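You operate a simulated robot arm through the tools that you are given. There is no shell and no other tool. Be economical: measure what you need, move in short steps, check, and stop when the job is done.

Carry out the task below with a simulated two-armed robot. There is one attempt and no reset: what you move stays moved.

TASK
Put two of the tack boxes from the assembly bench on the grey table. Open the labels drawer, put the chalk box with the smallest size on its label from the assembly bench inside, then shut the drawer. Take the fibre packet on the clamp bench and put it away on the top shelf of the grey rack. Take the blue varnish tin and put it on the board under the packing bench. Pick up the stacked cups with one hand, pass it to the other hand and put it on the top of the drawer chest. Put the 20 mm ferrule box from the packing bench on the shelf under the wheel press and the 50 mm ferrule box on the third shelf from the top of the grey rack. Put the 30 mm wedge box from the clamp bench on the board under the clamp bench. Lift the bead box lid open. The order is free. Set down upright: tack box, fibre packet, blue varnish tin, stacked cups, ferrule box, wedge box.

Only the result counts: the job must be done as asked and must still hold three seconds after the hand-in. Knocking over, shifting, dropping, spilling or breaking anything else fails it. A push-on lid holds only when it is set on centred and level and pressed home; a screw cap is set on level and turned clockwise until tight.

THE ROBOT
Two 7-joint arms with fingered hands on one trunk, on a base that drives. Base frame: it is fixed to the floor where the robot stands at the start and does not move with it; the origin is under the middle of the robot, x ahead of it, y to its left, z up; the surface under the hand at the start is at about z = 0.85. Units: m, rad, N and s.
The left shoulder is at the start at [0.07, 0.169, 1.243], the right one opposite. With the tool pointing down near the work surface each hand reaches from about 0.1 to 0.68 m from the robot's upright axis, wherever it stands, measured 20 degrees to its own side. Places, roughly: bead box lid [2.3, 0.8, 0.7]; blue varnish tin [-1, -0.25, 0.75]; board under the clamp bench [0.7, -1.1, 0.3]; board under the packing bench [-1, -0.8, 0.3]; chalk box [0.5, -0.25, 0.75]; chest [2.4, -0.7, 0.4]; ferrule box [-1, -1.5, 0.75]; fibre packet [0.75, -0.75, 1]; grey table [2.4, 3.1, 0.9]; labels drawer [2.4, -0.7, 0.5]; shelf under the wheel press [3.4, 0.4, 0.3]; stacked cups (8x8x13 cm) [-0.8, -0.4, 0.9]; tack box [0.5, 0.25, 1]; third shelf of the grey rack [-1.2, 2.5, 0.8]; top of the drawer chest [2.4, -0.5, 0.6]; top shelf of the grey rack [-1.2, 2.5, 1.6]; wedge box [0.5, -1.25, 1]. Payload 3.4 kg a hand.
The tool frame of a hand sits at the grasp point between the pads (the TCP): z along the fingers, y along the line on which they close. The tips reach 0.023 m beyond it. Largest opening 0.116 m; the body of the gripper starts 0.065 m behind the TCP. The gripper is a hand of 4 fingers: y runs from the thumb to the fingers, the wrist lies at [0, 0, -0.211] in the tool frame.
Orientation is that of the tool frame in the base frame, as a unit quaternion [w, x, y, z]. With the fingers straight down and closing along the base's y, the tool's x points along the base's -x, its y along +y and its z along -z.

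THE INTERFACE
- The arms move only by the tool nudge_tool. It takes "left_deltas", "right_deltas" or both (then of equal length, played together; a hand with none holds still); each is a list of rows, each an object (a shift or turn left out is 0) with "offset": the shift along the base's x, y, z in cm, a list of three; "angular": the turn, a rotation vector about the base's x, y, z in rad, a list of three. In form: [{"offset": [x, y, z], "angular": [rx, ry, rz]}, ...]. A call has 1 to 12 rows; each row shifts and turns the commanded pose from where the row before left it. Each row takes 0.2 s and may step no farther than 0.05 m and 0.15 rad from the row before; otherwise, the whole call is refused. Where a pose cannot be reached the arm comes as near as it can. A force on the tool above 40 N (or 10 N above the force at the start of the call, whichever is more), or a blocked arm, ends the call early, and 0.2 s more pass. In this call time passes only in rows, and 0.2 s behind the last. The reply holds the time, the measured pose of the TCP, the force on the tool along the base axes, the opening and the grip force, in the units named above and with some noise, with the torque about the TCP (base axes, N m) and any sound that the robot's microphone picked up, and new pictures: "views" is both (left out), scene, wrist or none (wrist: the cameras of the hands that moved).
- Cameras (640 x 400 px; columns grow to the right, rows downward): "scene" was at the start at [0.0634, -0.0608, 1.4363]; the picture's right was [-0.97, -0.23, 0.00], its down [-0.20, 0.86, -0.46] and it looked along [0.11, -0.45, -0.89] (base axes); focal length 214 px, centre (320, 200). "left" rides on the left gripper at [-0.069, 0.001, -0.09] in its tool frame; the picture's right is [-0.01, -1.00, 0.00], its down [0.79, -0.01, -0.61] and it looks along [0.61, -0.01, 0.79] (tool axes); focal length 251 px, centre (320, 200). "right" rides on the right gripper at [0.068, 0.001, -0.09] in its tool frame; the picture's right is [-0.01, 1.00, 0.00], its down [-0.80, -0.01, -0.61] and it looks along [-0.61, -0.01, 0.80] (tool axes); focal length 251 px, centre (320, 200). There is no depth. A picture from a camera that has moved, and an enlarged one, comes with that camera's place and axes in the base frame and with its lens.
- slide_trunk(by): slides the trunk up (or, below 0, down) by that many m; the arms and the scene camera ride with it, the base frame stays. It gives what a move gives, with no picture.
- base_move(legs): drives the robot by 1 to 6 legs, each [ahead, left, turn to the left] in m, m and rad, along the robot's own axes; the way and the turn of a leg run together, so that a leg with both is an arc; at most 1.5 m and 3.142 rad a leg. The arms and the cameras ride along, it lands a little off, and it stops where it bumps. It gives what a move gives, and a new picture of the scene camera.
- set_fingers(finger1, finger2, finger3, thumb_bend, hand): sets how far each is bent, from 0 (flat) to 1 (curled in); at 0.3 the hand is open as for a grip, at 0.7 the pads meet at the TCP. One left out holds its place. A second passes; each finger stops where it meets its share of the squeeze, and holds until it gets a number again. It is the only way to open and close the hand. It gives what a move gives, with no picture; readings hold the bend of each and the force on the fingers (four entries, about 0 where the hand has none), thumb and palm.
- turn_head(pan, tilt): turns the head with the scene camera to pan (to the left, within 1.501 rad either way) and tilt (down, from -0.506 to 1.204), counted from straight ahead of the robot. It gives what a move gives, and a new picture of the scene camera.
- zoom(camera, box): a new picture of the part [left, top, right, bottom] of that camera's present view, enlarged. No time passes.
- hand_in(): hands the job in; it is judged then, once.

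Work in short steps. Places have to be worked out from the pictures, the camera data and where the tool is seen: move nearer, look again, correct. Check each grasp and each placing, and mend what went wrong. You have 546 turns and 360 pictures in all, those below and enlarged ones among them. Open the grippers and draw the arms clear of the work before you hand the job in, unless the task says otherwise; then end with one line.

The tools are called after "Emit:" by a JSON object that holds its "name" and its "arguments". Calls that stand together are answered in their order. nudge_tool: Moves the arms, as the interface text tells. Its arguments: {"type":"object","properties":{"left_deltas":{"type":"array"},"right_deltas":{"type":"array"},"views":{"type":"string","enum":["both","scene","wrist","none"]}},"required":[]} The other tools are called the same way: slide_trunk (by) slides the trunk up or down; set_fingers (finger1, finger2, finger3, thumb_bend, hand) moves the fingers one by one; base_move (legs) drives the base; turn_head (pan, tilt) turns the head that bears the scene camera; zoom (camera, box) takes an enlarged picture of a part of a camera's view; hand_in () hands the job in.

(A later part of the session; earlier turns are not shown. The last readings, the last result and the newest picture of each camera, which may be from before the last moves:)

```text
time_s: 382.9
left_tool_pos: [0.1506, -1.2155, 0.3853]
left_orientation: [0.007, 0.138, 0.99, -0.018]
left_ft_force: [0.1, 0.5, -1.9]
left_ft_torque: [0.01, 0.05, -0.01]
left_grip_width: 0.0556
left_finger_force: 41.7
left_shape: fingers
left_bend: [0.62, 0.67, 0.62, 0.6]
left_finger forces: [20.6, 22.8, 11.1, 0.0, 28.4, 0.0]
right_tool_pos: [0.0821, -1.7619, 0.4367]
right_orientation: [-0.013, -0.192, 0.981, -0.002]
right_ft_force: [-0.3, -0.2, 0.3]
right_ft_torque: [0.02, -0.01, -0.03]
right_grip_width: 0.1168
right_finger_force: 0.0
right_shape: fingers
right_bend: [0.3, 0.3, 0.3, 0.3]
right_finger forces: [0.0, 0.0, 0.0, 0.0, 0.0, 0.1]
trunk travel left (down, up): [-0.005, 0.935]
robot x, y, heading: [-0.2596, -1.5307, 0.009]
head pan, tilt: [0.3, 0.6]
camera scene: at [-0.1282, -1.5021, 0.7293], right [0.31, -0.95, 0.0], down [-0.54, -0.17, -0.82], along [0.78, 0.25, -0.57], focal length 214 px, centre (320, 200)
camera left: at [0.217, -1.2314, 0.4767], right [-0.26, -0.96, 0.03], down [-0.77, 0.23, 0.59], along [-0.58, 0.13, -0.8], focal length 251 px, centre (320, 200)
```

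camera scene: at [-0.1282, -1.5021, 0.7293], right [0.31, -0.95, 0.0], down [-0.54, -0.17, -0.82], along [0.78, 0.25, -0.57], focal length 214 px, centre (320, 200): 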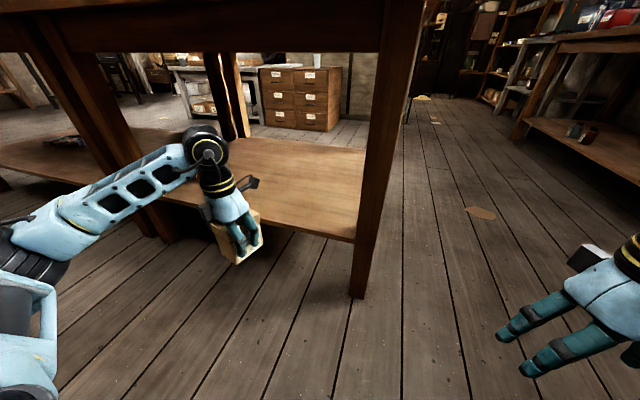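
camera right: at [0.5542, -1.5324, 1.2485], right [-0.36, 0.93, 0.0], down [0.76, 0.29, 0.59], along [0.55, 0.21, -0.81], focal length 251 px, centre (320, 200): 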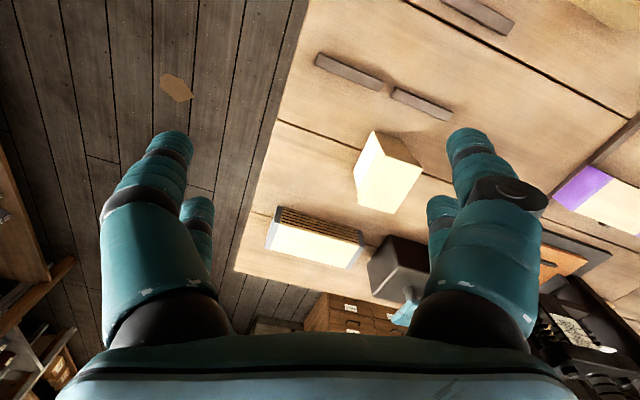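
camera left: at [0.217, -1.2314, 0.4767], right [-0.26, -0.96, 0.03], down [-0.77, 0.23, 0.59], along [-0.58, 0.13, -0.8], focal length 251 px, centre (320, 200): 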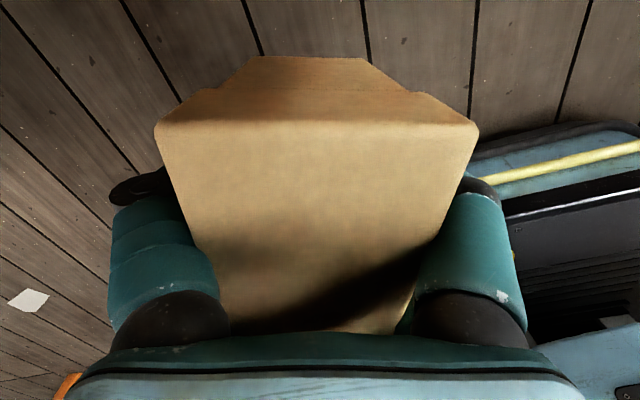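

Clearances look fine (box bottom ≈0.336, board ≈0.287). I drive 0.29 m forward to bring the box over the board.

Emit:
{"name": "base_move", "arguments": {"legs": [[0.29, 0, 0]]}}

Emit:
{"name": "zoom", "arguments": {"camera": "left", "box": [0, 0, 640, 400]}}

```text
time_s: 384.9
left_tool_pos: [0.4413, -1.2142, 0.3861]
left_orientation: [0.005, 0.138, 0.99, -0.018]
left_ft_force: [-0.3, -0.4, -1.9]
left_ft_torque: [0.02, 0.03, 0.01]
left_grip_width: 0.0559
left_finger_force: 41.5
left_shape: fingers
left_bend: [0.62, 0.67, 0.62, 0.6]
left_finger forces: [20.6, 22.7, 11.0, 0.0, 28.2, 0.0]
right_tool_pos: [0.3701, -1.7579, 0.4365]
right_orientation: [-0.013, -0.191, 0.982, -0.001]
right_ft_force: [0.2, 0.5, -1.0]
right_ft_torque: [-0.01, 0.0, 0.0]
right_grip_width: 0.1168
right_finger_force: 0.1
right_shape: fingers
right_bend: [0.3, 0.3, 0.3, 0.3]
right_finger forces: [0.1, 0.0, 0.0, 0.0, 0.0, 0.0]
trunk travel left (down, up): [-0.005, 0.935]
robot x, y, heading: [0.0295, -1.5289, 0.011]
head pan, tilt: [0.3, 0.6]
camera scene: at [0.161, -1.4986, 0.7292], right [0.31, -0.95, 0.0], down [-0.54, -0.17, -0.82], along [0.79, 0.25, -0.57], focal length 214 px, centre (320, 200)
```

scene: 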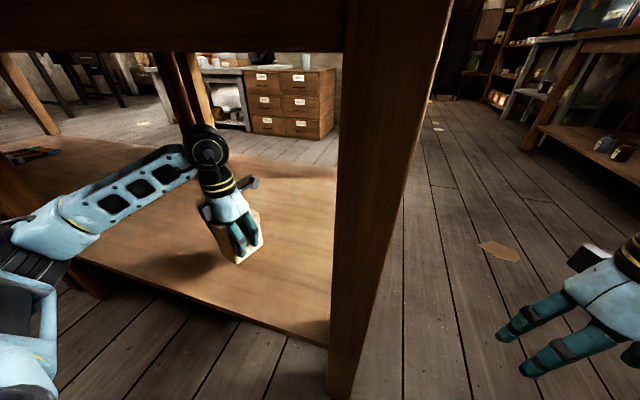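

```text
1.00 times, centred on (320, 200) of left (not enlarged: the box is as wide or as high as the picture)
camera zoom: at [0.5065, -1.2285, 0.4767], right [-0.27, -0.96, 0.03], down [-0.77, 0.23, 0.59], along [-0.58, 0.13, -0.8], focal length 251 px, centre (320, 200)
```

zoom: 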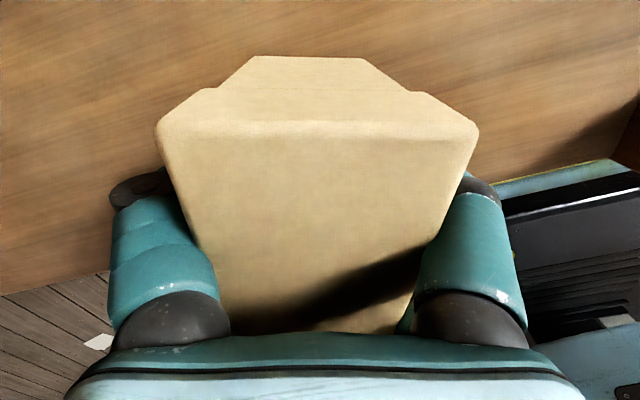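

Over the board. Lower until contact.

Emit:
{"name": "nudge_tool", "arguments": {"left_deltas": [{"offset": [0, 0, -2]}, {"offset": [0, 0, -1]}, {"offset": [0, 0, -0.7]}, {"offset": [0, 0, -0.6]}, {"offset": [0, 0, -0.6]}, {"offset": [0, 0, -0.6]}], "views": "none"}}

```text
time_s: 386.3
left_tool_pos: [0.4398, -1.2141, 0.332]
left_orientation: [0.006, 0.138, 0.99, -0.018]
left_ft_force: [0.7, 0.4, 4.8]
left_ft_torque: [-0.12, 0.1, -0.03]
left_grip_width: 0.0561
left_finger_force: 43.1
left_shape: fingers
left_bend: [0.62, 0.67, 0.62, 0.6]
left_finger forces: [21.6, 24.1, 11.8, 0.0, 29.2, 0.0]
right_tool_pos: [0.37, -1.7592, 0.4372]
right_orientation: [-0.013, -0.19, 0.982, -0.002]
right_ft_force: [0.1, -0.6, 0.2]
right_ft_torque: [0.01, 0.0, -0.02]
right_grip_width: 0.1169
right_finger_force: 0.1
right_shape: fingers
right_bend: [0.3, 0.3, 0.3, 0.3]
right_finger forces: [0.1, 0.0, 0.1, 0.0, 0.0, 0.0]
trunk travel left (down, up): [-0.005, 0.935]
robot x, y, heading: [0.0239, -1.5297, 0.014]
head pan, tilt: [0.3, 0.6]
```

Contact. Release, rise just enough to clear, and back out.

Emit:
{"name": "nudge_tool", "arguments": {"left_deltas": [{"offset": [0, 0, -0.2]}], "views": "none"}}

Emit:
{"name": "set_fingers", "arguments": {"hand": "left", "finger1": 0.28, "finger2": 0.28, "finger3": 0.28, "thumb_bend": 0.28}}

Emit:
{"name": "nudge_tool", "arguments": {"left_deltas": [{"offset": [0, 0, 2]}, {"offset": [0, 0, 3]}, {"offset": [0, 0, 3]}, {"offset": [0, 0, 2.5]}], "views": "both"}}

```text
time_s: 386.7
left_tool_pos: [0.44, -1.2142, 0.3316]
left_orientation: [0.008, 0.138, 0.99, -0.018]
left_ft_force: [2.9, 3.0, 18.5]
left_ft_torque: [-0.28, 0.28, -0.04]
left_grip_width: 0.0559
left_finger_force: 48.6
left_shape: fingers
left_bend: [0.62, 0.67, 0.62, 0.6]
left_finger forces: [23.9, 28.5, 13.1, 0.0, 30.7, 0.0]
right_tool_pos: [0.3689, -1.76, 0.4374]
right_orientation: [-0.012, -0.191, 0.981, -0.002]
right_ft_force: [0.5, 0.7, 0.3]
right_ft_torque: [0.01, 0.0, -0.02]
right_grip_width: 0.1169
right_finger_force: 0.1
right_shape: fingers
right_bend: [0.3, 0.3, 0.3, 0.3]
right_finger forces: [0.0, 0.0, 0.1, 0.0, 0.0, 0.0]
trunk travel left (down, up): [-0.005, 0.935]
robot x, y, heading: [0.0304, -1.5303, 0.011]
head pan, tilt: [0.3, 0.6]
```

```text
time_s: 387.7
left_tool_pos: [0.4389, -1.2141, 0.3286]
left_orientation: [0.006, 0.139, 0.99, -0.017]
left_ft_force: [-0.2, 1.9, 7.0]
left_ft_torque: [0.02, -0.04, 0.03]
left_grip_width: 0.1206
left_finger_force: 2.9
left_shape: fingers
left_bend: [0.28, 0.28, 0.28, 0.28]
left_finger forces: [1.3, 3.4, 0.8, 0.1, 0.6, 0.1]
right_tool_pos: [0.3701, -1.76, 0.4347]
right_orientation: [-0.013, -0.191, 0.982, -0.002]
right_ft_force: [-0.3, -0.7, 0.7]
right_ft_torque: [0.01, 0.02, 0.01]
right_grip_width: 0.1169
right_finger_force: 0.2
right_shape: fingers
right_bend: [0.3, 0.3, 0.3, 0.3]
right_finger forces: [0.0, 0.1, 0.0, 0.1, 0.1, 0.1]
trunk travel left (down, up): [-0.005, 0.935]
robot x, y, heading: [0.0297, -1.5268, 0.008]
head pan, tilt: [0.3, 0.6]
```

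```text
time_s: 388.7
left_tool_pos: [0.4407, -1.2133, 0.4342]
left_orientation: [0.005, 0.138, 0.99, -0.017]
left_ft_force: [0.5, 0.3, 0.0]
left_ft_torque: [0.0, 0.01, -0.01]
left_grip_width: 0.1208
left_finger_force: 0.1
left_shape: fingers
left_bend: [0.28, 0.28, 0.28, 0.28]
left_finger forces: [0.0, 0.1, 0.0, 0.1, 0.0, 0.0]
right_tool_pos: [0.3704, -1.7593, 0.4357]
right_orientation: [-0.013, -0.191, 0.981, -0.001]
right_ft_force: [-0.2, -0.3, -0.2]
right_ft_torque: [-0.01, -0.03, -0.02]
right_grip_width: 0.1165
right_finger_force: 0.0
right_shape: fingers
right_bend: [0.3, 0.3, 0.3, 0.3]
right_finger forces: [0.0, 0.1, 0.0, 0.0, 0.1, 0.0]
trunk travel left (down, up): [-0.005, 0.935]
robot x, y, heading: [0.0244, -1.5275, 0.011]
head pan, tilt: [0.3, 0.6]
camera scene: at [0.1609, -1.4988, 0.7292], right [0.31, -0.95, 0.0], down [-0.54, -0.17, -0.82], along [0.79, 0.25, -0.57], focal length 214 px, centre (320, 200)
camera left: at [0.5058, -1.2287, 0.5256], right [-0.27, -0.96, 0.03], down [-0.77, 0.23, 0.59], along [-0.58, 0.13, -0.8], focal length 251 px, centre (320, 200)
```

scene: 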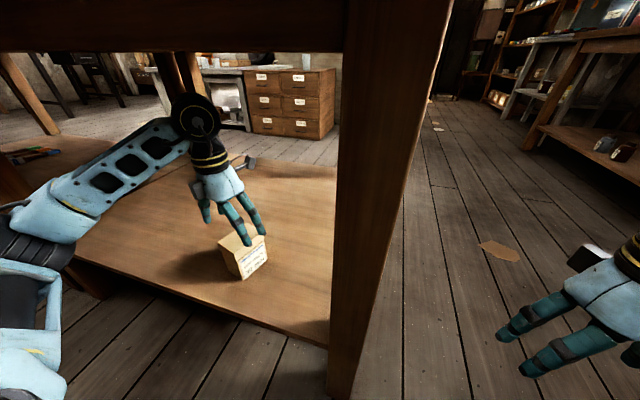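
left: 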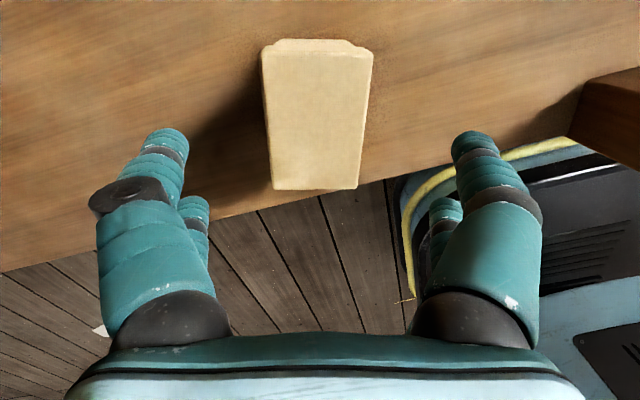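

Zoom on the label to confirm the size before leaving.

Emit:
{"name": "zoom", "arguments": {"camera": "scene", "box": [205, 220, 285, 290]}}

Emit:
{"name": "base_move", "arguments": {"legs": [[-0.3, 0, 0]]}}

Emit:
{"name": "slide_trunk", "arguments": {"by": 0.4}}

Emit:
{"name": "slide_trunk", "arguments": {"by": 0.33}}

```text
5.71 times, centred on (245, 255) of scene
camera zoom: at [0.1609, -1.4988, 0.7292], right [0.31, -0.95, 0.0], down [-0.54, -0.17, -0.82], along [0.79, 0.25, -0.57], focal length 1226 px, centre (749, -114)
```

zoom: 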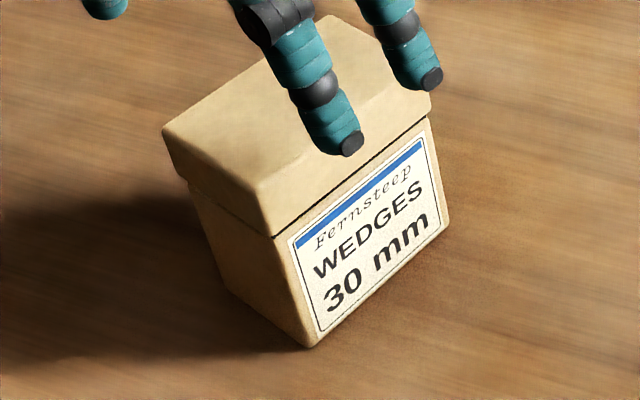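

```text
time_s: 390.7
left_tool_pos: [0.14, -1.2183, 0.4348]
left_orientation: [0.007, 0.139, 0.99, -0.018]
left_ft_force: [-0.5, -0.6, -0.6]
left_ft_torque: [0.0, 0.04, 0.01]
left_grip_width: 0.1207
left_finger_force: 0.0
left_shape: fingers
left_bend: [0.28, 0.28, 0.28, 0.28]
left_finger forces: [0.0, 0.1, 0.0, 0.0, 0.0, 0.0]
right_tool_pos: [0.0703, -1.7649, 0.4357]
right_orientation: [-0.013, -0.191, 0.982, -0.002]
right_ft_force: [0.3, 0.9, 0.5]
right_ft_torque: [0.0, -0.04, 0.04]
right_grip_width: 0.1169
right_finger_force: 0.1
right_shape: fingers
right_bend: [0.3, 0.3, 0.3, 0.3]
right_finger forces: [0.0, 0.0, 0.1, 0.1, 0.0, 0.1]
trunk travel left (down, up): [-0.005, 0.935]
robot x, y, heading: [-0.2746, -1.5348, 0.01]
head pan, tilt: [0.3, 0.6]
camera scene: at [-0.1398, -1.5023, 0.7292], right [0.31, -0.95, 0.0], down [-0.54, -0.17, -0.82], along [0.79, 0.25, -0.57], focal length 214 px, centre (320, 200)
```

scene: 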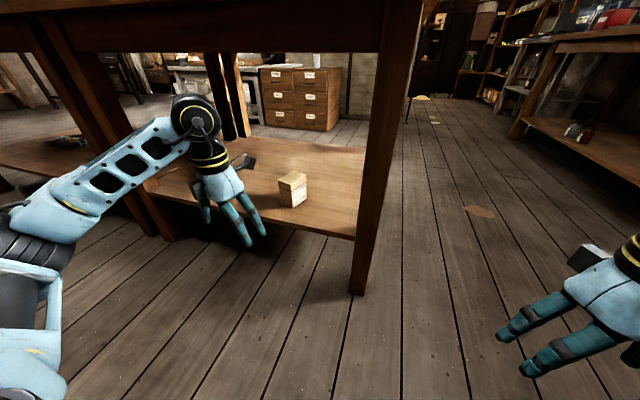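

```text
time_s: 394.5
left_tool_pos: [0.1393, -1.2172, 0.8358]
left_orientation: [0.006, 0.139, 0.99, -0.018]
left_ft_force: [1.5, -1.1, -0.4]
left_ft_torque: [0.03, 0.02, 0.02]
left_grip_width: 0.1208
left_finger_force: 0.1
left_shape: fingers
left_bend: [0.28, 0.28, 0.28, 0.28]
left_finger forces: [0.0, 0.0, 0.1, 0.0, 0.0, 0.0]
right_tool_pos: [0.0699, -1.7629, 0.8363]
right_orientation: [-0.013, -0.191, 0.982, -0.002]
right_ft_force: [0.2, 0.2, 0.3]
right_ft_torque: [-0.01, 0.02, -0.01]
right_grip_width: 0.1168
right_finger_force: 0.1
right_shape: fingers
right_bend: [0.3, 0.3, 0.3, 0.3]
right_finger forces: [0.1, 0.0, 0.0, 0.0, 0.1, 0.1]
trunk travel left (down, up): [-0.405, 0.535]
robot x, y, heading: [-0.2736, -1.5289, 0.01]
head pan, tilt: [0.3, 0.6]
```

```text
time_s: 397.8
left_tool_pos: [0.1398, -1.2165, 1.1647]
left_orientation: [0.006, 0.14, 0.99, -0.018]
left_ft_force: [0.5, 0.3, -0.6]
left_ft_torque: [-0.01, 0.02, 0.03]
left_grip_width: 0.1208
left_finger_force: 0.1
left_shape: fingers
left_bend: [0.28, 0.28, 0.28, 0.28]
left_finger forces: [0.0, 0.1, 0.0, 0.0, 0.0, 0.0]
right_tool_pos: [0.0708, -1.7637, 1.1661]
right_orientation: [-0.013, -0.19, 0.982, -0.002]
right_ft_force: [0.0, 0.4, 0.0]
right_ft_torque: [0.02, -0.03, 0.01]
right_grip_width: 0.1168
right_finger_force: 0.1
right_shape: fingers
right_bend: [0.3, 0.3, 0.3, 0.3]
right_finger forces: [0.0, 0.1, 0.0, 0.1, 0.0, 0.1]
trunk travel left (down, up): [-0.735, 0.205]
robot x, y, heading: [-0.2721, -1.5311, 0.011]
head pan, tilt: [0.3, 0.6]
```

Confirmed 30 mm on the lower board. Before planning the rack trip, I test whether the right arm (fingers down) can reach z≈1.68 with the trunk up.

Emit:
{"name": "slide_trunk", "arguments": {"by": 0.2}}

Emit:
{"name": "nudge_tool", "arguments": {"right_deltas": [{"offset": [2, 0, 4.4]}, {"offset": [2, 0, 4.4]}, {"offset": [2, 0, 4.4]}, {"offset": [2, 0, 4.4]}, {"offset": [2, 0, 4.4]}, {"offset": [2, 0, 4.4]}, {"offset": [0, 0, 4.4]}], "views": "none"}}

```text
time_s: 400.0
left_tool_pos: [0.1389, -1.2174, 1.3651]
left_orientation: [0.006, 0.139, 0.99, -0.017]
left_ft_force: [-0.2, -0.5, -0.3]
left_ft_torque: [0.0, 0.01, 0.03]
left_grip_width: 0.1206
left_finger_force: 0.2
left_shape: fingers
left_bend: [0.28, 0.28, 0.28, 0.28]
left_finger forces: [0.0, 0.0, 0.0, 0.0, 0.0, 0.1]
right_tool_pos: [0.0698, -1.7637, 1.3657]
right_orientation: [-0.013, -0.191, 0.981, -0.001]
right_ft_force: [0.3, 0.1, -0.2]
right_ft_torque: [0.04, 0.02, -0.01]
right_grip_width: 0.1172
right_finger_force: 0.1
right_shape: fingers
right_bend: [0.3, 0.3, 0.3, 0.3]
right_finger forces: [0.1, 0.0, 0.1, 0.0, 0.0, 0.0]
trunk travel left (down, up): [-0.935, 0.005]
robot x, y, heading: [-0.2702, -1.5343, 0.004]
head pan, tilt: [0.3, 0.6]
```

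```text
time_s: 401.6
left_tool_pos: [0.1386, -1.218, 1.3645]
left_orientation: [0.006, 0.139, 0.99, -0.017]
left_ft_force: [-0.2, -0.5, 0.3]
left_ft_torque: [-0.01, -0.01, 0.01]
left_grip_width: 0.1207
left_finger_force: 0.0
left_shape: fingers
left_bend: [0.28, 0.28, 0.28, 0.28]
left_finger forces: [0.0, 0.0, 0.1, 0.0, 0.0, 0.0]
right_tool_pos: [0.1391, -1.7828, 1.5797]
right_orientation: [-0.011, -0.191, 0.981, -0.001]
right_ft_force: [0.3, 0.6, 0.8]
right_ft_torque: [-0.04, -0.03, 0.03]
right_grip_width: 0.117
right_finger_force: 0.1
right_shape: fingers
right_bend: [0.3, 0.3, 0.3, 0.3]
right_finger forces: [0.0, 0.0, 0.0, 0.1, 0.0, 0.0]
right hand out of reach, approached as far as the arm can: row 5, 6, 7
trunk travel left (down, up): [-0.935, 0.005]
robot x, y, heading: [-0.2727, -1.5362, 0.012]
head pan, tilt: [0.3, 0.6]
```

Fingers-down tops out at 1.58, so I'll use the left hand pitched forward for shelves. I lower again and turn to the ferrule boxes on the packing bench.

Emit:
{"name": "nudge_tool", "arguments": {"right_deltas": [{"offset": [0, 0, -4.5]}, {"offset": [0, 0, -4.5]}, {"offset": [0, 0, -4.5]}, {"offset": [0, 0, -4.5]}, {"offset": [0, 0, -4.5]}], "views": "none"}}

Emit:
{"name": "slide_trunk", "arguments": {"by": -0.2}}

Emit:
{"name": "base_move", "arguments": {"legs": [[0.1, 0, 0], [0, 0, 3.13]]}}

Emit:
{"name": "turn_head", "arguments": {"pan": 0.0, "tilt": 0.8}}

```text
time_s: 402.8
left_tool_pos: [0.1407, -1.2184, 1.3651]
left_orientation: [0.005, 0.139, 0.99, -0.018]
left_ft_force: [-1.0, 0.7, -0.1]
left_ft_torque: [0.0, -0.02, -0.02]
left_grip_width: 0.1207
left_finger_force: 0.0
left_shape: fingers
left_bend: [0.28, 0.28, 0.28, 0.28]
left_finger forces: [0.0, 0.1, 0.0, 0.0, 0.0, 0.0]
right_tool_pos: [0.139, -1.7831, 1.3533]
right_orientation: [-0.013, -0.19, 0.982, -0.002]
right_ft_force: [0.7, -0.7, -0.5]
right_ft_torque: [-0.01, 0.0, -0.03]
right_grip_width: 0.117
right_finger_force: 0.0
right_shape: fingers
right_bend: [0.3, 0.3, 0.3, 0.3]
right_finger forces: [0.0, 0.0, 0.0, 0.0, 0.1, 0.1]
trunk travel left (down, up): [-0.935, 0.005]
robot x, y, heading: [-0.2712, -1.5327, 0.015]
head pan, tilt: [0.3, 0.6]
```

```text
time_s: 404.9
left_tool_pos: [0.1399, -1.217, 1.165]
left_orientation: [0.006, 0.139, 0.99, -0.018]
left_ft_force: [0.3, -0.1, -0.4]
left_ft_torque: [0.01, -0.03, 0.0]
left_grip_width: 0.1208
left_finger_force: 0.1
left_shape: fingers
left_bend: [0.28, 0.28, 0.28, 0.28]
left_finger forces: [0.0, 0.1, 0.0, 0.1, 0.0, 0.0]
right_tool_pos: [0.1386, -1.7817, 1.153]
right_orientation: [-0.013, -0.191, 0.981, -0.002]
right_ft_force: [0.3, -0.1, 0.0]
right_ft_torque: [0.01, 0.01, 0.01]
right_grip_width: 0.1169
right_finger_force: 0.0
right_shape: fingers
right_bend: [0.3, 0.3, 0.3, 0.3]
right_finger forces: [0.0, 0.0, 0.0, 0.0, 0.0, 0.0]
trunk travel left (down, up): [-0.735, 0.205]
robot x, y, heading: [-0.2753, -1.5308, 0.011]
head pan, tilt: [0.3, 0.6]
```

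```text
time_s: 413.4
left_tool_pos: [-0.585, -1.8438, 1.1653]
left_orientation: [-0.018, 0.99, -0.14, -0.006]
left_ft_force: [0.4, -0.7, 1.1]
left_ft_torque: [-0.02, -0.01, -0.03]
left_grip_width: 0.1209
left_finger_force: 0.1
left_shape: fingers
left_bend: [0.28, 0.28, 0.28, 0.28]
left_finger forces: [0.0, 0.1, 0.0, 0.0, 0.0, 0.1]
right_tool_pos: [-0.5842, -1.279, 1.154]
right_orientation: [-0.001, 0.982, 0.19, 0.013]
right_ft_force: [0.1, -0.3, 0.4]
right_ft_torque: [-0.01, -0.03, 0.03]
right_grip_width: 0.1168
right_finger_force: 0.0
right_shape: fingers
right_bend: [0.3, 0.3, 0.3, 0.3]
right_finger forces: [0.0, 0.1, 0.0, 0.0, 0.0, 0.0]
trunk travel left (down, up): [-0.735, 0.205]
robot x, y, heading: [-0.1763, -1.5327, -3.138]
head pan, tilt: [0.3, 0.6]
camera scene: at [-0.3084, -1.5559, 1.4592], right [-0.3, 0.95, 0.0], down [0.54, 0.17, -0.82], along [-0.79, -0.25, -0.57], focal length 214 px, centre (320, 200)
```

scene: 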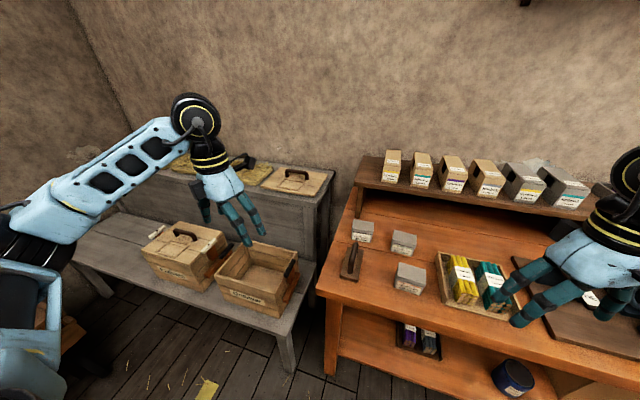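

```text
time_s: 414.2
left_tool_pos: [-0.5843, -1.8438, 1.1641]
left_orientation: [-0.018, 0.99, -0.14, -0.007]
left_ft_force: [-0.2, 0.1, 0.3]
left_ft_torque: [-0.04, 0.01, 0.01]
left_grip_width: 0.1209
left_finger_force: 0.1
left_shape: fingers
left_bend: [0.28, 0.28, 0.28, 0.28]
left_finger forces: [0.1, 0.0, 0.0, 0.0, 0.1, 0.0]
right_tool_pos: [-0.5845, -1.2801, 1.1528]
right_orientation: [-0.002, 0.982, 0.189, 0.013]
right_ft_force: [0.6, -0.3, 0.2]
right_ft_torque: [0.02, -0.03, -0.02]
right_grip_width: 0.117
right_finger_force: 0.0
right_shape: fingers
right_bend: [0.3, 0.3, 0.3, 0.3]
right_finger forces: [0.1, 0.1, 0.1, 0.0, 0.0, 0.1]
trunk travel left (down, up): [-0.735, 0.205]
robot x, y, heading: [-0.1732, -1.5303, -3.133]
head pan, tilt: [0.0, 0.799]
camera scene: at [-0.3049, -1.53, 1.4424], right [-0.01, 1.0, 0.0], down [0.72, 0.01, -0.7], along [-0.7, -0.01, -0.72], focal length 214 px, centre (320, 200)
```

scene: 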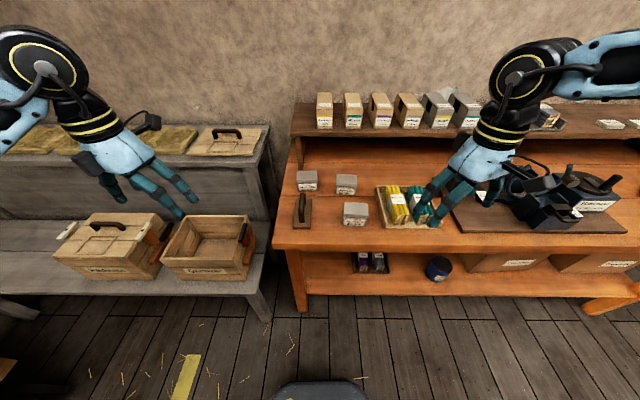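

Emit:
{"name": "zoom", "arguments": {"camera": "scene", "box": [285, 160, 385, 235]}}

```text
5.33 times, centred on (335, 198) of scene
camera zoom: at [-0.3049, -1.53, 1.4424], right [-0.01, 1.0, 0.0], down [0.72, 0.01, -0.7], along [-0.7, -0.01, -0.72], focal length 1144 px, centre (240, 213)
```

zoom: 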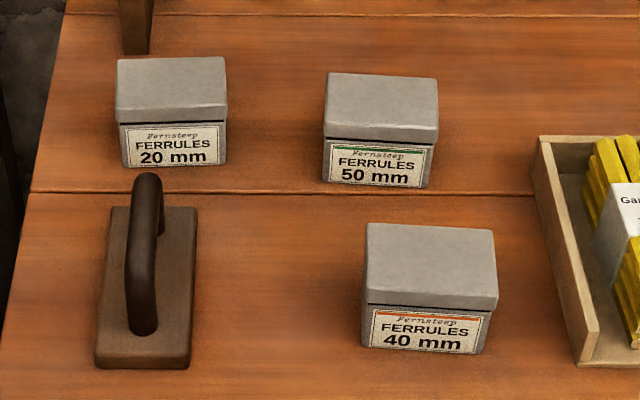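

F50 is at ≈[−0.994,−1.429], F20 at ≈[−1.016,−1.594], F40 in front of F50. I'll grasp F50 with the left hand pitched ~48° from above; repositioning.

Emit:
{"name": "base_move", "arguments": {"legs": [[0.15, -0.25, 0]]}}

Emit:
{"name": "nudge_tool", "arguments": {"left_deltas": [{"offset": [-1, 2, 0], "angular": [0, 0, 0.14]}, {"offset": [-1, 2, 0], "angular": [0, 0, 0.14]}, {"offset": [-2.5, 2, -1], "angular": [0, 0.14, 0]}, {"offset": [-3, 2, -1], "angular": [0, 0.14, 0]}, {"offset": [-3, 2, -1], "angular": [0, 0.14, 0]}, {"offset": [-3, 2, -2], "angular": [0, 0.14, 0]}, {"offset": [-3, 2, -2], "angular": [0, 0.14, 0]}, {"offset": [-3, 2.5, -2], "angular": [0, 0.14, 0]}], "views": "wrist"}}

```text
time_s: 416.2
left_tool_pos: [-0.7353, -1.5948, 1.1634]
left_orientation: [-0.018, 0.99, -0.139, -0.006]
left_ft_force: [-0.5, -0.1, 0.2]
left_ft_torque: [0.03, -0.01, -0.01]
left_grip_width: 0.1207
left_finger_force: 0.1
left_shape: fingers
left_bend: [0.28, 0.28, 0.28, 0.28]
left_finger forces: [0.1, 0.0, 0.0, 0.1, 0.0, 0.0]
right_tool_pos: [-0.7341, -1.0301, 1.1537]
right_orientation: [-0.002, 0.982, 0.19, 0.012]
right_ft_force: [-0.1, -0.1, 0.3]
right_ft_torque: [-0.02, 0.01, 0.0]
right_grip_width: 0.1171
right_finger_force: 0.0
right_shape: fingers
right_bend: [0.3, 0.3, 0.3, 0.3]
right_finger forces: [0.0, 0.0, 0.1, 0.0, 0.1, 0.0]
trunk travel left (down, up): [-0.735, 0.205]
robot x, y, heading: [-0.3217, -1.2787, -3.132]
head pan, tilt: [0.0, 0.799]
camera scene: at [-0.4552, -1.2818, 1.4425], right [-0.01, 1.0, 0.0], down [0.72, 0.01, -0.7], along [-0.7, -0.01, -0.72], focal length 214 px, centre (320, 200)
```

scene: 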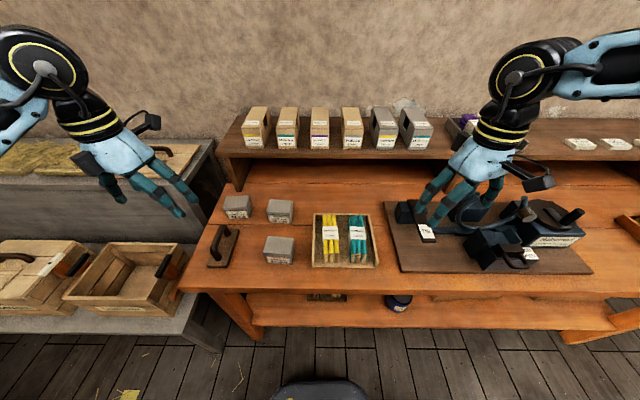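

```text
time_s: 418.0
left_tool_pos: [-0.9312, -1.428, 1.0725]
left_orientation: [-0.014, 0.91, -0.005, -0.415]
left_ft_force: [0.6, -0.6, 0.0]
left_ft_torque: [0.03, -0.02, -0.02]
left_grip_width: 0.1204
left_finger_force: 0.0
left_shape: fingers
left_bend: [0.28, 0.28, 0.28, 0.28]
left_finger forces: [0.1, 0.0, 0.0, 0.0, 0.0, 0.1]
right_tool_pos: [-0.7366, -1.0287, 1.1521]
right_orientation: [-0.002, 0.982, 0.19, 0.013]
right_ft_force: [-0.6, 0.1, 0.7]
right_ft_torque: [0.04, -0.05, -0.02]
right_grip_width: 0.1171
right_finger_force: 0.0
right_shape: fingers
right_bend: [0.3, 0.3, 0.3, 0.3]
right_finger forces: [0.0, 0.0, 0.1, 0.0, 0.0, 0.0]
trunk travel left (down, up): [-0.735, 0.205]
robot x, y, heading: [-0.3238, -1.2845, -3.131]
head pan, tilt: [0.0, 0.799]
camera left: at [-0.908, -1.4318, 1.1843], right [0.02, 1.0, 0.03], down [0.98, -0.01, -0.2], along [-0.2, 0.03, -0.98], focal length 251 px, centre (320, 200)
```

left: 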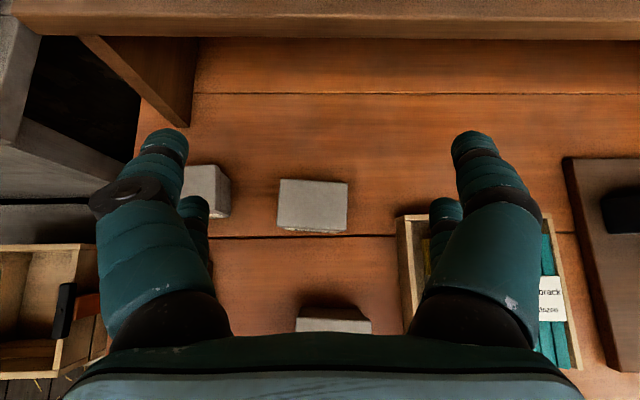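

F50 top centre is ≈[−0.968,−1.4325,0.86]. I descend to TCP z≈0.848.

Emit:
{"name": "nudge_tool", "arguments": {"left_deltas": [{"offset": [-1.8, -0.4, -3.5]}, {"offset": [-1.8, 0, -4]}, {"offset": [0, 0, -4.5]}, {"offset": [0, 0, -4.5]}, {"offset": [0, 0, -3.5]}, {"offset": [0, 0, -2.2]}], "views": "wrist"}}

```text
time_s: 419.4
left_tool_pos: [-0.9673, -1.4328, 0.8532]
left_orientation: [-0.015, 0.909, -0.006, -0.415]
left_ft_force: [0.2, 0.4, 0.4]
left_ft_torque: [-0.02, -0.01, 0.01]
left_grip_width: 0.1207
left_finger_force: 0.2
left_shape: fingers
left_bend: [0.28, 0.28, 0.28, 0.28]
left_finger forces: [0.0, 0.4, 0.1, 0.0, 0.2, 0.0]
right_tool_pos: [-0.7347, -1.0299, 1.1536]
right_orientation: [-0.002, 0.982, 0.191, 0.013]
right_ft_force: [-0.2, -0.6, 0.2]
right_ft_torque: [0.0, 0.01, 0.0]
right_grip_width: 0.1169
right_finger_force: 0.0
right_shape: fingers
right_bend: [0.3, 0.3, 0.3, 0.3]
right_finger forces: [0.1, 0.1, 0.0, 0.0, 0.1, 0.1]
trunk travel left (down, up): [-0.735, 0.205]
robot x, y, heading: [-0.3205, -1.2811, -3.133]
head pan, tilt: [0.0, 0.799]
camera left: at [-0.9426, -1.4365, 0.9634], right [0.02, 1.0, 0.03], down [0.98, -0.01, -0.2], along [-0.2, 0.03, -0.98], focal length 251 px, centre (320, 200)
```

left: 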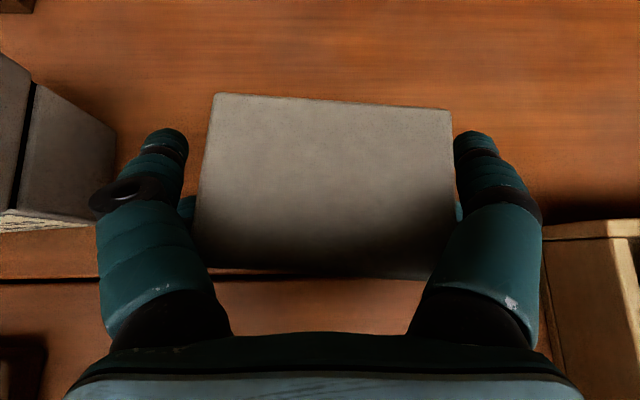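

Well framed. Grip and lift.

Emit:
{"name": "set_fingers", "arguments": {"hand": "left", "finger1": 0.6, "finger2": 0.6, "finger3": 0.6, "thumb_bend": 0.6}}

Emit:
{"name": "nudge_tool", "arguments": {"left_deltas": [{"offset": [0, 0, 4]}, {"offset": [0, 0, 4.5]}, {"offset": [0, 0, 4.5]}, {"offset": [0, 0, 4.5]}, {"offset": [4, 0, 0]}, {"offset": [4.5, 0, 0]}, {"offset": [4.5, 0, 0]}, {"offset": [4.5, 0, 0]}], "views": "wrist"}}

```text
time_s: 420.4
left_tool_pos: [-0.9653, -1.4325, 0.8537]
left_orientation: [-0.015, 0.909, -0.006, -0.417]
left_ft_force: [-1.9, 0.3, 11.4]
left_ft_torque: [0.66, 0.24, 0.06]
left_grip_width: 0.0818
left_finger_force: 30.5
left_shape: fingers
left_bend: [0.53, 0.51, 0.46, 0.47]
left_finger forces: [12.9, 12.9, 17.6, 0.0, 17.9, 0.0]
right_tool_pos: [-0.7348, -1.0305, 1.1551]
right_orientation: [-0.001, 0.982, 0.191, 0.012]
right_ft_force: [0.3, 0.2, -0.1]
right_ft_torque: [0.04, 0.0, 0.01]
right_grip_width: 0.1169
right_finger_force: 0.0
right_shape: fingers
right_bend: [0.3, 0.3, 0.3, 0.3]
right_finger forces: [0.0, 0.0, 0.0, 0.0, 0.0, 0.1]
trunk travel left (down, up): [-0.735, 0.205]
robot x, y, heading: [-0.3236, -1.2805, -3.138]
head pan, tilt: [0.0, 0.799]
```

```text
time_s: 422.2
left_tool_pos: [-0.7897, -1.4334, 1.0277]
left_orientation: [-0.016, 0.909, -0.006, -0.416]
left_ft_force: [0.0, 0.1, -2.8]
left_ft_torque: [0.01, -0.01, -0.01]
left_grip_width: 0.0815
left_finger_force: 25.8
left_shape: fingers
left_bend: [0.53, 0.51, 0.46, 0.47]
left_finger forces: [13.3, 12.9, 7.4, 0.1, 17.4, 0.0]
right_tool_pos: [-0.7337, -1.0303, 1.1533]
right_orientation: [-0.003, 0.982, 0.19, 0.012]
right_ft_force: [1.1, -0.2, -0.1]
right_ft_torque: [0.0, -0.02, -0.03]
right_grip_width: 0.117
right_finger_force: 0.1
right_shape: fingers
right_bend: [0.3, 0.3, 0.3, 0.3]
right_finger forces: [0.1, 0.0, 0.0, 0.1, 0.0, 0.0]
trunk travel left (down, up): [-0.735, 0.205]
robot x, y, heading: [-0.3288, -1.2759, -3.13]
head pan, tilt: [0.0, 0.799]
camera left: at [-0.7657, -1.4371, 1.138], right [0.02, 1.0, 0.03], down [0.98, -0.01, -0.21], along [-0.2, 0.03, -0.98], focal length 251 px, centre (320, 200)
```

left: 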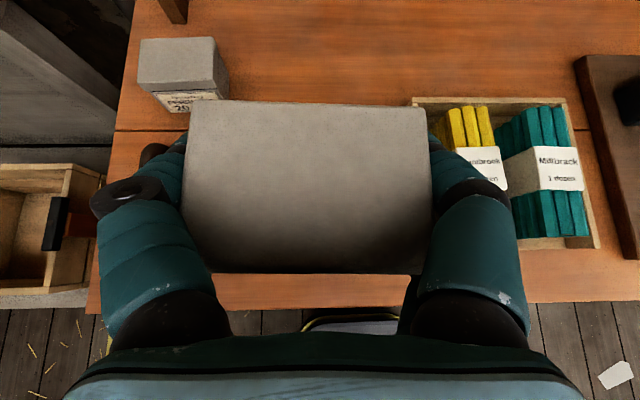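

F50 is held. Drive to the grey rack and look.

Emit:
{"name": "base_move", "arguments": {"legs": [[-0.15, 0, 0], [0, -1.5, 0], [0.12, -1.3, 0]]}}

Emit:
{"name": "turn_head", "arguments": {"pan": -0.6, "tilt": 0.35}}

```text
time_s: 436.8
left_tool_pos: [-0.8165, 1.3547, 1.0261]
left_orientation: [-0.011, 0.909, 0.002, -0.416]
left_ft_force: [0.3, 0.1, -2.8]
left_ft_torque: [0.04, 0.0, 0.03]
left_grip_width: 0.0816
left_finger_force: 25.4
left_shape: fingers
left_bend: [0.53, 0.51, 0.46, 0.47]
left_finger forces: [13.2, 12.7, 7.5, 0.0, 17.3, 0.1]
right_tool_pos: [-0.7692, 1.7601, 1.1532]
right_orientation: [-0.001, 0.98, 0.199, 0.013]
right_ft_force: [-0.4, 0.7, 0.0]
right_ft_torque: [0.01, 0.01, 0.02]
right_grip_width: 0.117
right_finger_force: 0.1
right_shape: fingers
right_bend: [0.3, 0.3, 0.3, 0.3]
right_finger forces: [0.0, 0.0, 0.0, 0.0, 0.0, 0.0]
trunk travel left (down, up): [-0.735, 0.205]
robot x, y, heading: [-0.3492, 1.5164, -3.112]
head pan, tilt: [0.0, 0.799]
camera scene: at [-0.4847, 1.5139, 1.4423], right [-0.03, 1.0, 0.0], down [0.72, 0.02, -0.7], along [-0.7, -0.02, -0.72], focal length 214 px, centre (320, 200)
```

scene: 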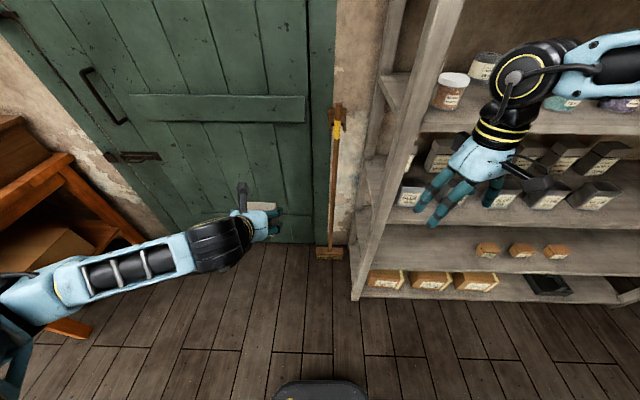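

```text
time_s: 437.8
left_tool_pos: [-0.8172, 1.3549, 1.0262]
left_orientation: [-0.012, 0.91, 0.002, -0.414]
left_ft_force: [-0.1, -0.1, -2.9]
left_ft_torque: [0.01, 0.0, 0.04]
left_grip_width: 0.0817
left_finger_force: 24.9
left_shape: fingers
left_bend: [0.53, 0.51, 0.46, 0.47]
left_finger forces: [13.2, 12.7, 7.4, 0.0, 17.3, 0.0]
right_tool_pos: [-0.7694, 1.7593, 1.1528]
right_orientation: [-0.002, 0.98, 0.199, 0.013]
right_ft_force: [0.0, 0.2, 0.2]
right_ft_torque: [0.01, -0.02, -0.02]
right_grip_width: 0.1167
right_finger_force: 0.0
right_shape: fingers
right_bend: [0.3, 0.3, 0.3, 0.3]
right_finger forces: [0.0, 0.1, 0.1, 0.1, 0.0, 0.0]
trunk travel left (down, up): [-0.735, 0.205]
robot x, y, heading: [-0.3476, 1.5188, -3.117]
head pan, tilt: [-0.6, 0.351]
camera scene: at [-0.4825, 1.5667, 1.4819], right [0.54, 0.84, 0.0], down [0.29, -0.19, -0.94], along [-0.79, 0.51, -0.34], focal length 214 px, centre (320, 200)
```

scene: 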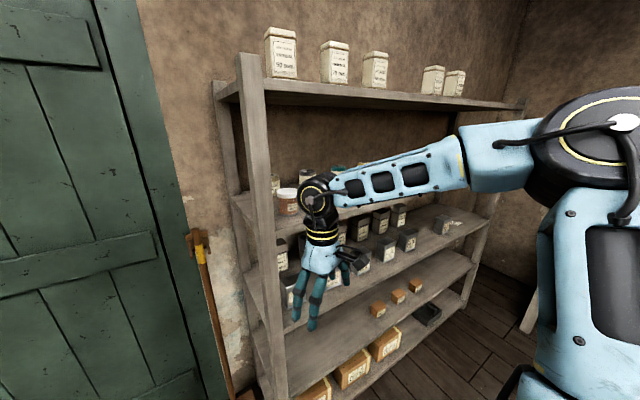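

The rack's front is at x≈−1.0. I drive along it and tuck the right hand away for the view.

Emit:
{"name": "base_move", "arguments": {"legs": [[0, -0.9, -0.02]]}}

Emit:
{"name": "nudge_tool", "arguments": {"right_deltas": [{"offset": [3.5, 2, 0]}, {"offset": [3.5, 2, 0]}, {"offset": [3, 2, 0]}], "views": "none"}}

Emit:
{"name": "turn_head", "arguments": {"pan": 0.0, "tilt": 0.45}}

```text
time_s: 442.5
left_tool_pos: [-0.8385, 2.2665, 1.0262]
left_orientation: [-0.015, 0.91, -0.005, -0.415]
left_ft_force: [0.1, 0.1, -3.4]
left_ft_torque: [0.03, 0.0, -0.01]
left_grip_width: 0.0816
left_finger_force: 25.1
left_shape: fingers
left_bend: [0.53, 0.51, 0.46, 0.47]
left_finger forces: [13.3, 12.7, 7.3, 0.0, 17.1, 0.1]
right_tool_pos: [-0.7837, 2.6687, 1.1546]
right_orientation: [-0.002, 0.981, 0.192, 0.013]
right_ft_force: [0.0, 0.4, 0.1]
right_ft_torque: [0.05, -0.01, 0.0]
right_grip_width: 0.1167
right_finger_force: 0.1
right_shape: fingers
right_bend: [0.3, 0.3, 0.3, 0.3]
right_finger forces: [0.0, 0.0, 0.1, 0.0, 0.0, 0.1]
trunk travel left (down, up): [-0.735, 0.205]
robot x, y, heading: [-0.3727, 2.4197, -3.13]
head pan, tilt: [-0.6, 0.351]
camera scene: at [-0.5001, 2.4717, 1.482], right [0.55, 0.83, 0.0], down [0.29, -0.19, -0.94], along [-0.78, 0.52, -0.34], focal length 214 px, centre (320, 200)
```

scene: 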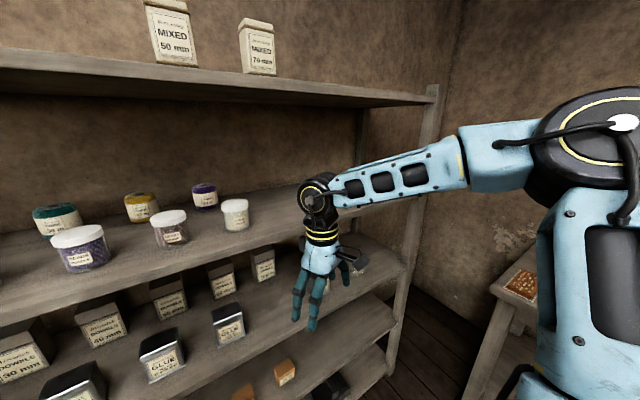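

```text
time_s: 443.3
left_tool_pos: [-0.8371, 2.2665, 1.0271]
left_orientation: [-0.015, 0.91, -0.006, -0.415]
left_ft_force: [0.2, -0.2, -3.8]
left_ft_torque: [-0.01, -0.01, -0.04]
left_grip_width: 0.0816
left_finger_force: 25.5
left_shape: fingers
left_bend: [0.53, 0.51, 0.46, 0.47]
left_finger forces: [13.2, 12.7, 7.6, 0.0, 17.2, 0.1]
right_tool_pos: [-0.6827, 2.73, 1.1525]
right_orientation: [-0.002, 0.981, 0.192, 0.012]
right_ft_force: [0.1, 0.7, 0.2]
right_ft_torque: [0.03, -0.02, -0.04]
right_grip_width: 0.1168
right_finger_force: 0.0
right_shape: fingers
right_bend: [0.3, 0.3, 0.3, 0.3]
right_finger forces: [0.1, 0.0, 0.1, 0.0, 0.0, 0.1]
trunk travel left (down, up): [-0.735, 0.205]
robot x, y, heading: [-0.3705, 2.4208, -3.127]
head pan, tilt: [-0.6, 0.351]
```

```text
time_s: 444.3
left_tool_pos: [-0.8378, 2.2658, 1.0269]
left_orientation: [-0.016, 0.91, -0.006, -0.414]
left_ft_force: [0.0, 0.1, -2.7]
left_ft_torque: [0.01, 0.0, -0.04]
left_grip_width: 0.0816
left_finger_force: 25.9
left_shape: fingers
left_bend: [0.53, 0.51, 0.46, 0.47]
left_finger forces: [13.2, 12.7, 7.5, 0.0, 17.1, 0.0]
right_tool_pos: [-0.6835, 2.729, 1.1534]
right_orientation: [-0.002, 0.981, 0.192, 0.013]
right_ft_force: [0.8, -0.7, 0.4]
right_ft_torque: [0.03, -0.01, 0.0]
right_grip_width: 0.1169
right_finger_force: 0.0
right_shape: fingers
right_bend: [0.3, 0.3, 0.3, 0.3]
right_finger forces: [0.1, 0.1, 0.0, 0.0, 0.0, 0.1]
trunk travel left (down, up): [-0.735, 0.205]
robot x, y, heading: [-0.3697, 2.4168, -3.128]
head pan, tilt: [0.0, 0.45]
camera scene: at [-0.5144, 2.4197, 1.4728], right [-0.01, 1.0, 0.0], down [0.44, 0.01, -0.9], along [-0.9, -0.01, -0.44], focal length 214 px, centre (320, 200)
```

scene: 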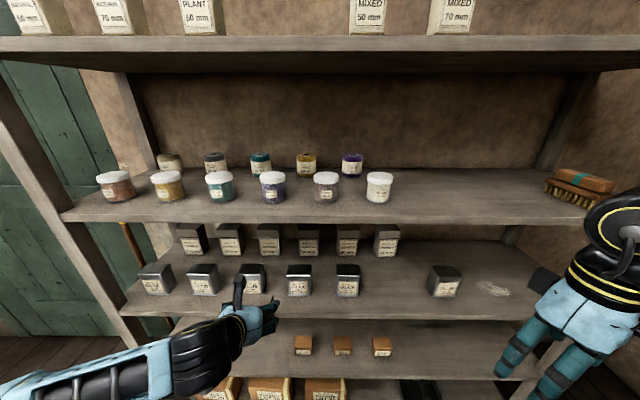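

Shelf 3 is at z≈0.80 with a gap in its front row at y≈2.70. I shift right 0.43 m, forward 0.06 m, and lower the trunk 0.12 m.

Emit:
{"name": "base_move", "arguments": {"legs": [[0.05, -0.43, 0.0]]}}

Emit:
{"name": "slide_trunk", "arguments": {"by": -0.12}}

Emit:
{"name": "zoom", "arguments": {"camera": "left", "box": [0, 0, 640, 400]}}

```text
time_s: 447.0
left_tool_pos: [-0.8923, 2.692, 1.0262]
left_orientation: [-0.016, 0.909, -0.005, -0.415]
left_ft_force: [0.3, -0.3, -2.5]
left_ft_torque: [0.05, 0.0, 0.0]
left_grip_width: 0.0814
left_finger_force: 26.1
left_shape: fingers
left_bend: [0.53, 0.51, 0.46, 0.47]
left_finger forces: [13.2, 12.7, 7.5, 0.0, 17.2, 0.0]
right_tool_pos: [-0.738, 3.1547, 1.1543]
right_orientation: [-0.003, 0.981, 0.191, 0.012]
right_ft_force: [-0.1, -0.8, 0.8]
right_ft_torque: [0.01, 0.0, 0.01]
right_grip_width: 0.1169
right_finger_force: 0.1
right_shape: fingers
right_bend: [0.3, 0.3, 0.3, 0.3]
right_finger forces: [0.0, 0.0, 0.0, 0.1, 0.1, 0.1]
trunk travel left (down, up): [-0.735, 0.205]
robot x, y, heading: [-0.4261, 2.8448, -3.128]
head pan, tilt: [0.0, 0.45]
camera scene: at [-0.5693, 2.8453, 1.4727], right [-0.01, 1.0, 0.0], down [0.44, 0.01, -0.9], along [-0.9, -0.01, -0.44], focal length 214 px, centre (320, 200)
```

scene: 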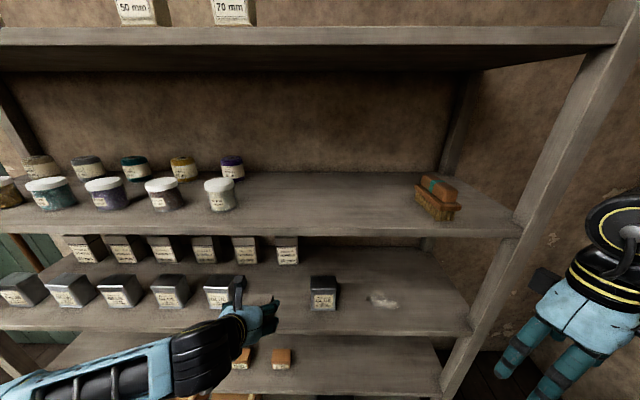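

```text
time_s: 448.5
left_tool_pos: [-0.893, 2.6928, 0.9065]
left_orientation: [-0.015, 0.91, -0.005, -0.414]
left_ft_force: [0.5, -0.1, -3.3]
left_ft_torque: [0.01, -0.04, -0.04]
left_grip_width: 0.0814
left_finger_force: 24.7
left_shape: fingers
left_bend: [0.53, 0.51, 0.46, 0.47]
left_finger forces: [13.3, 12.7, 7.6, 0.1, 17.3, 0.0]
right_tool_pos: [-0.7385, 3.1559, 1.0343]
right_orientation: [-0.002, 0.981, 0.191, 0.013]
right_ft_force: [-0.4, 0.6, 0.2]
right_ft_torque: [0.01, -0.03, 0.01]
right_grip_width: 0.1168
right_finger_force: 0.1
right_shape: fingers
right_bend: [0.3, 0.3, 0.3, 0.3]
right_finger forces: [0.1, 0.1, 0.0, 0.0, 0.0, 0.0]
trunk travel left (down, up): [-0.615, 0.325]
robot x, y, heading: [-0.4255, 2.848, -3.129]
head pan, tilt: [0.0, 0.45]
```

```text
1.00 times, centred on (320, 200) of left (not enlarged: the box is as wide or as high as the picture)
camera zoom: at [-0.869, 2.6893, 1.0171], right [0.02, 1.0, 0.03], down [0.98, -0.01, -0.2], along [-0.2, 0.03, -0.98], focal length 251 px, centre (320, 200)
```

zoom: 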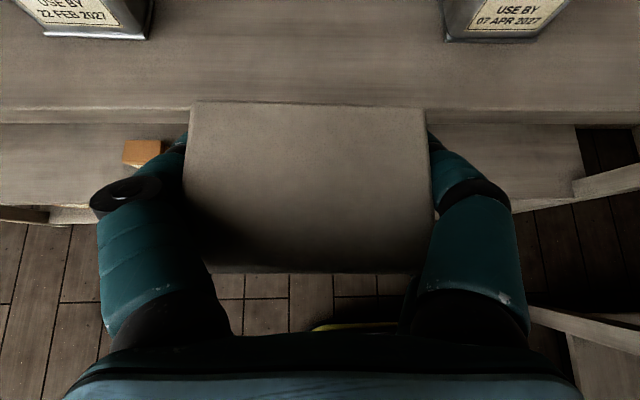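

The gap spans y 2.53–2.82, shelf edge at x≈−1.0. I move in to x≈−1.075, y≈2.677.

Emit:
{"name": "nudge_tool", "arguments": {"left_deltas": [{"offset": [-4, -0.8, 0]}, {"offset": [-4.5, -0.8, 0]}, {"offset": [-4.5, 0, 0]}, {"offset": [-4.5, 0, 0]}, {"offset": [0, 0, -2]}, {"offset": [0, 0, -1.5]}], "views": "wrist"}}

```text
time_s: 449.9
left_tool_pos: [-1.0695, 2.678, 0.8709]
left_orientation: [-0.016, 0.91, -0.006, -0.415]
left_ft_force: [0.3, 0.7, -2.8]
left_ft_torque: [-0.03, 0.0, 0.03]
left_grip_width: 0.0815
left_finger_force: 25.8
left_shape: fingers
left_bend: [0.53, 0.51, 0.46, 0.47]
left_finger forces: [13.2, 12.6, 7.5, 0.1, 17.2, 0.1]
right_tool_pos: [-0.7392, 3.1559, 1.0345]
right_orientation: [-0.001, 0.981, 0.192, 0.013]
right_ft_force: [0.4, -0.5, 0.2]
right_ft_torque: [-0.02, 0.02, -0.02]
right_grip_width: 0.1168
right_finger_force: 0.1
right_shape: fingers
right_bend: [0.3, 0.3, 0.3, 0.3]
right_finger forces: [0.1, 0.1, 0.0, 0.0, 0.0, 0.0]
trunk travel left (down, up): [-0.615, 0.325]
robot x, y, heading: [-0.4264, 2.8453, -3.134]
head pan, tilt: [0.0, 0.45]
camera left: at [-1.045, 2.6732, 0.9816], right [0.02, 1.0, 0.03], down [0.98, -0.01, -0.2], along [-0.2, 0.03, -0.98], focal length 251 px, centre (320, 200)
```

left: 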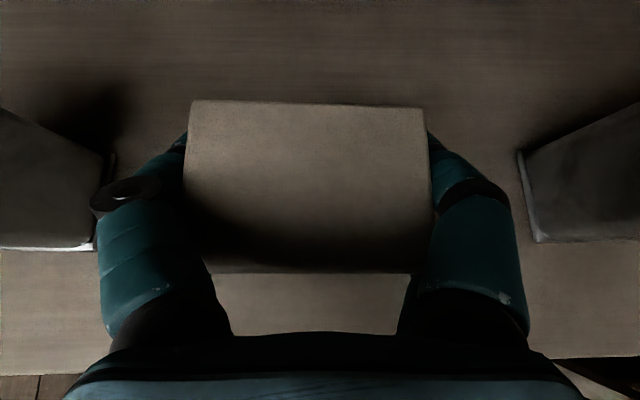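

Emit:
{"name": "nudge_tool", "arguments": {"left_deltas": [{"offset": [0, 0, -0.7]}, {"offset": [0, 0, -0.5]}, {"offset": [0, 0, -0.4]}, {"offset": [0, 0, -0.4]}, {"offset": [0, 0, -0.4]}], "views": "none"}}

```text
time_s: 450.8
left_tool_pos: [-1.0693, 2.6776, 0.8644]
left_orientation: [-0.018, 0.905, -0.004, -0.426]
left_ft_force: [3.7, 0.2, 14.8]
left_ft_torque: [0.19, -0.16, -0.08]
left_grip_width: 0.0815
left_finger_force: 29.9
left_shape: fingers
left_bend: [0.53, 0.52, 0.47, 0.47]
left_finger forces: [15.4, 16.0, 13.0, 0.0, 16.7, 0.0]
right_tool_pos: [-0.7359, 3.1564, 1.0338]
right_orientation: [-0.001, 0.981, 0.192, 0.012]
right_ft_force: [-0.1, -0.3, 0.2]
right_ft_torque: [0.01, 0.0, -0.03]
right_grip_width: 0.1169
right_finger_force: 0.1
right_shape: fingers
right_bend: [0.3, 0.3, 0.3, 0.3]
right_finger forces: [0.0, 0.0, 0.0, 0.0, 0.0, 0.0]
trunk travel left (down, up): [-0.615, 0.325]
robot x, y, heading: [-0.4268, 2.8485, -3.127]
head pan, tilt: [0.0, 0.45]
stopped in row 4 (left hand): the force on the tool passed its limit at 44 N (the readings are from after the stop); the commanded pose is now the measured one
```

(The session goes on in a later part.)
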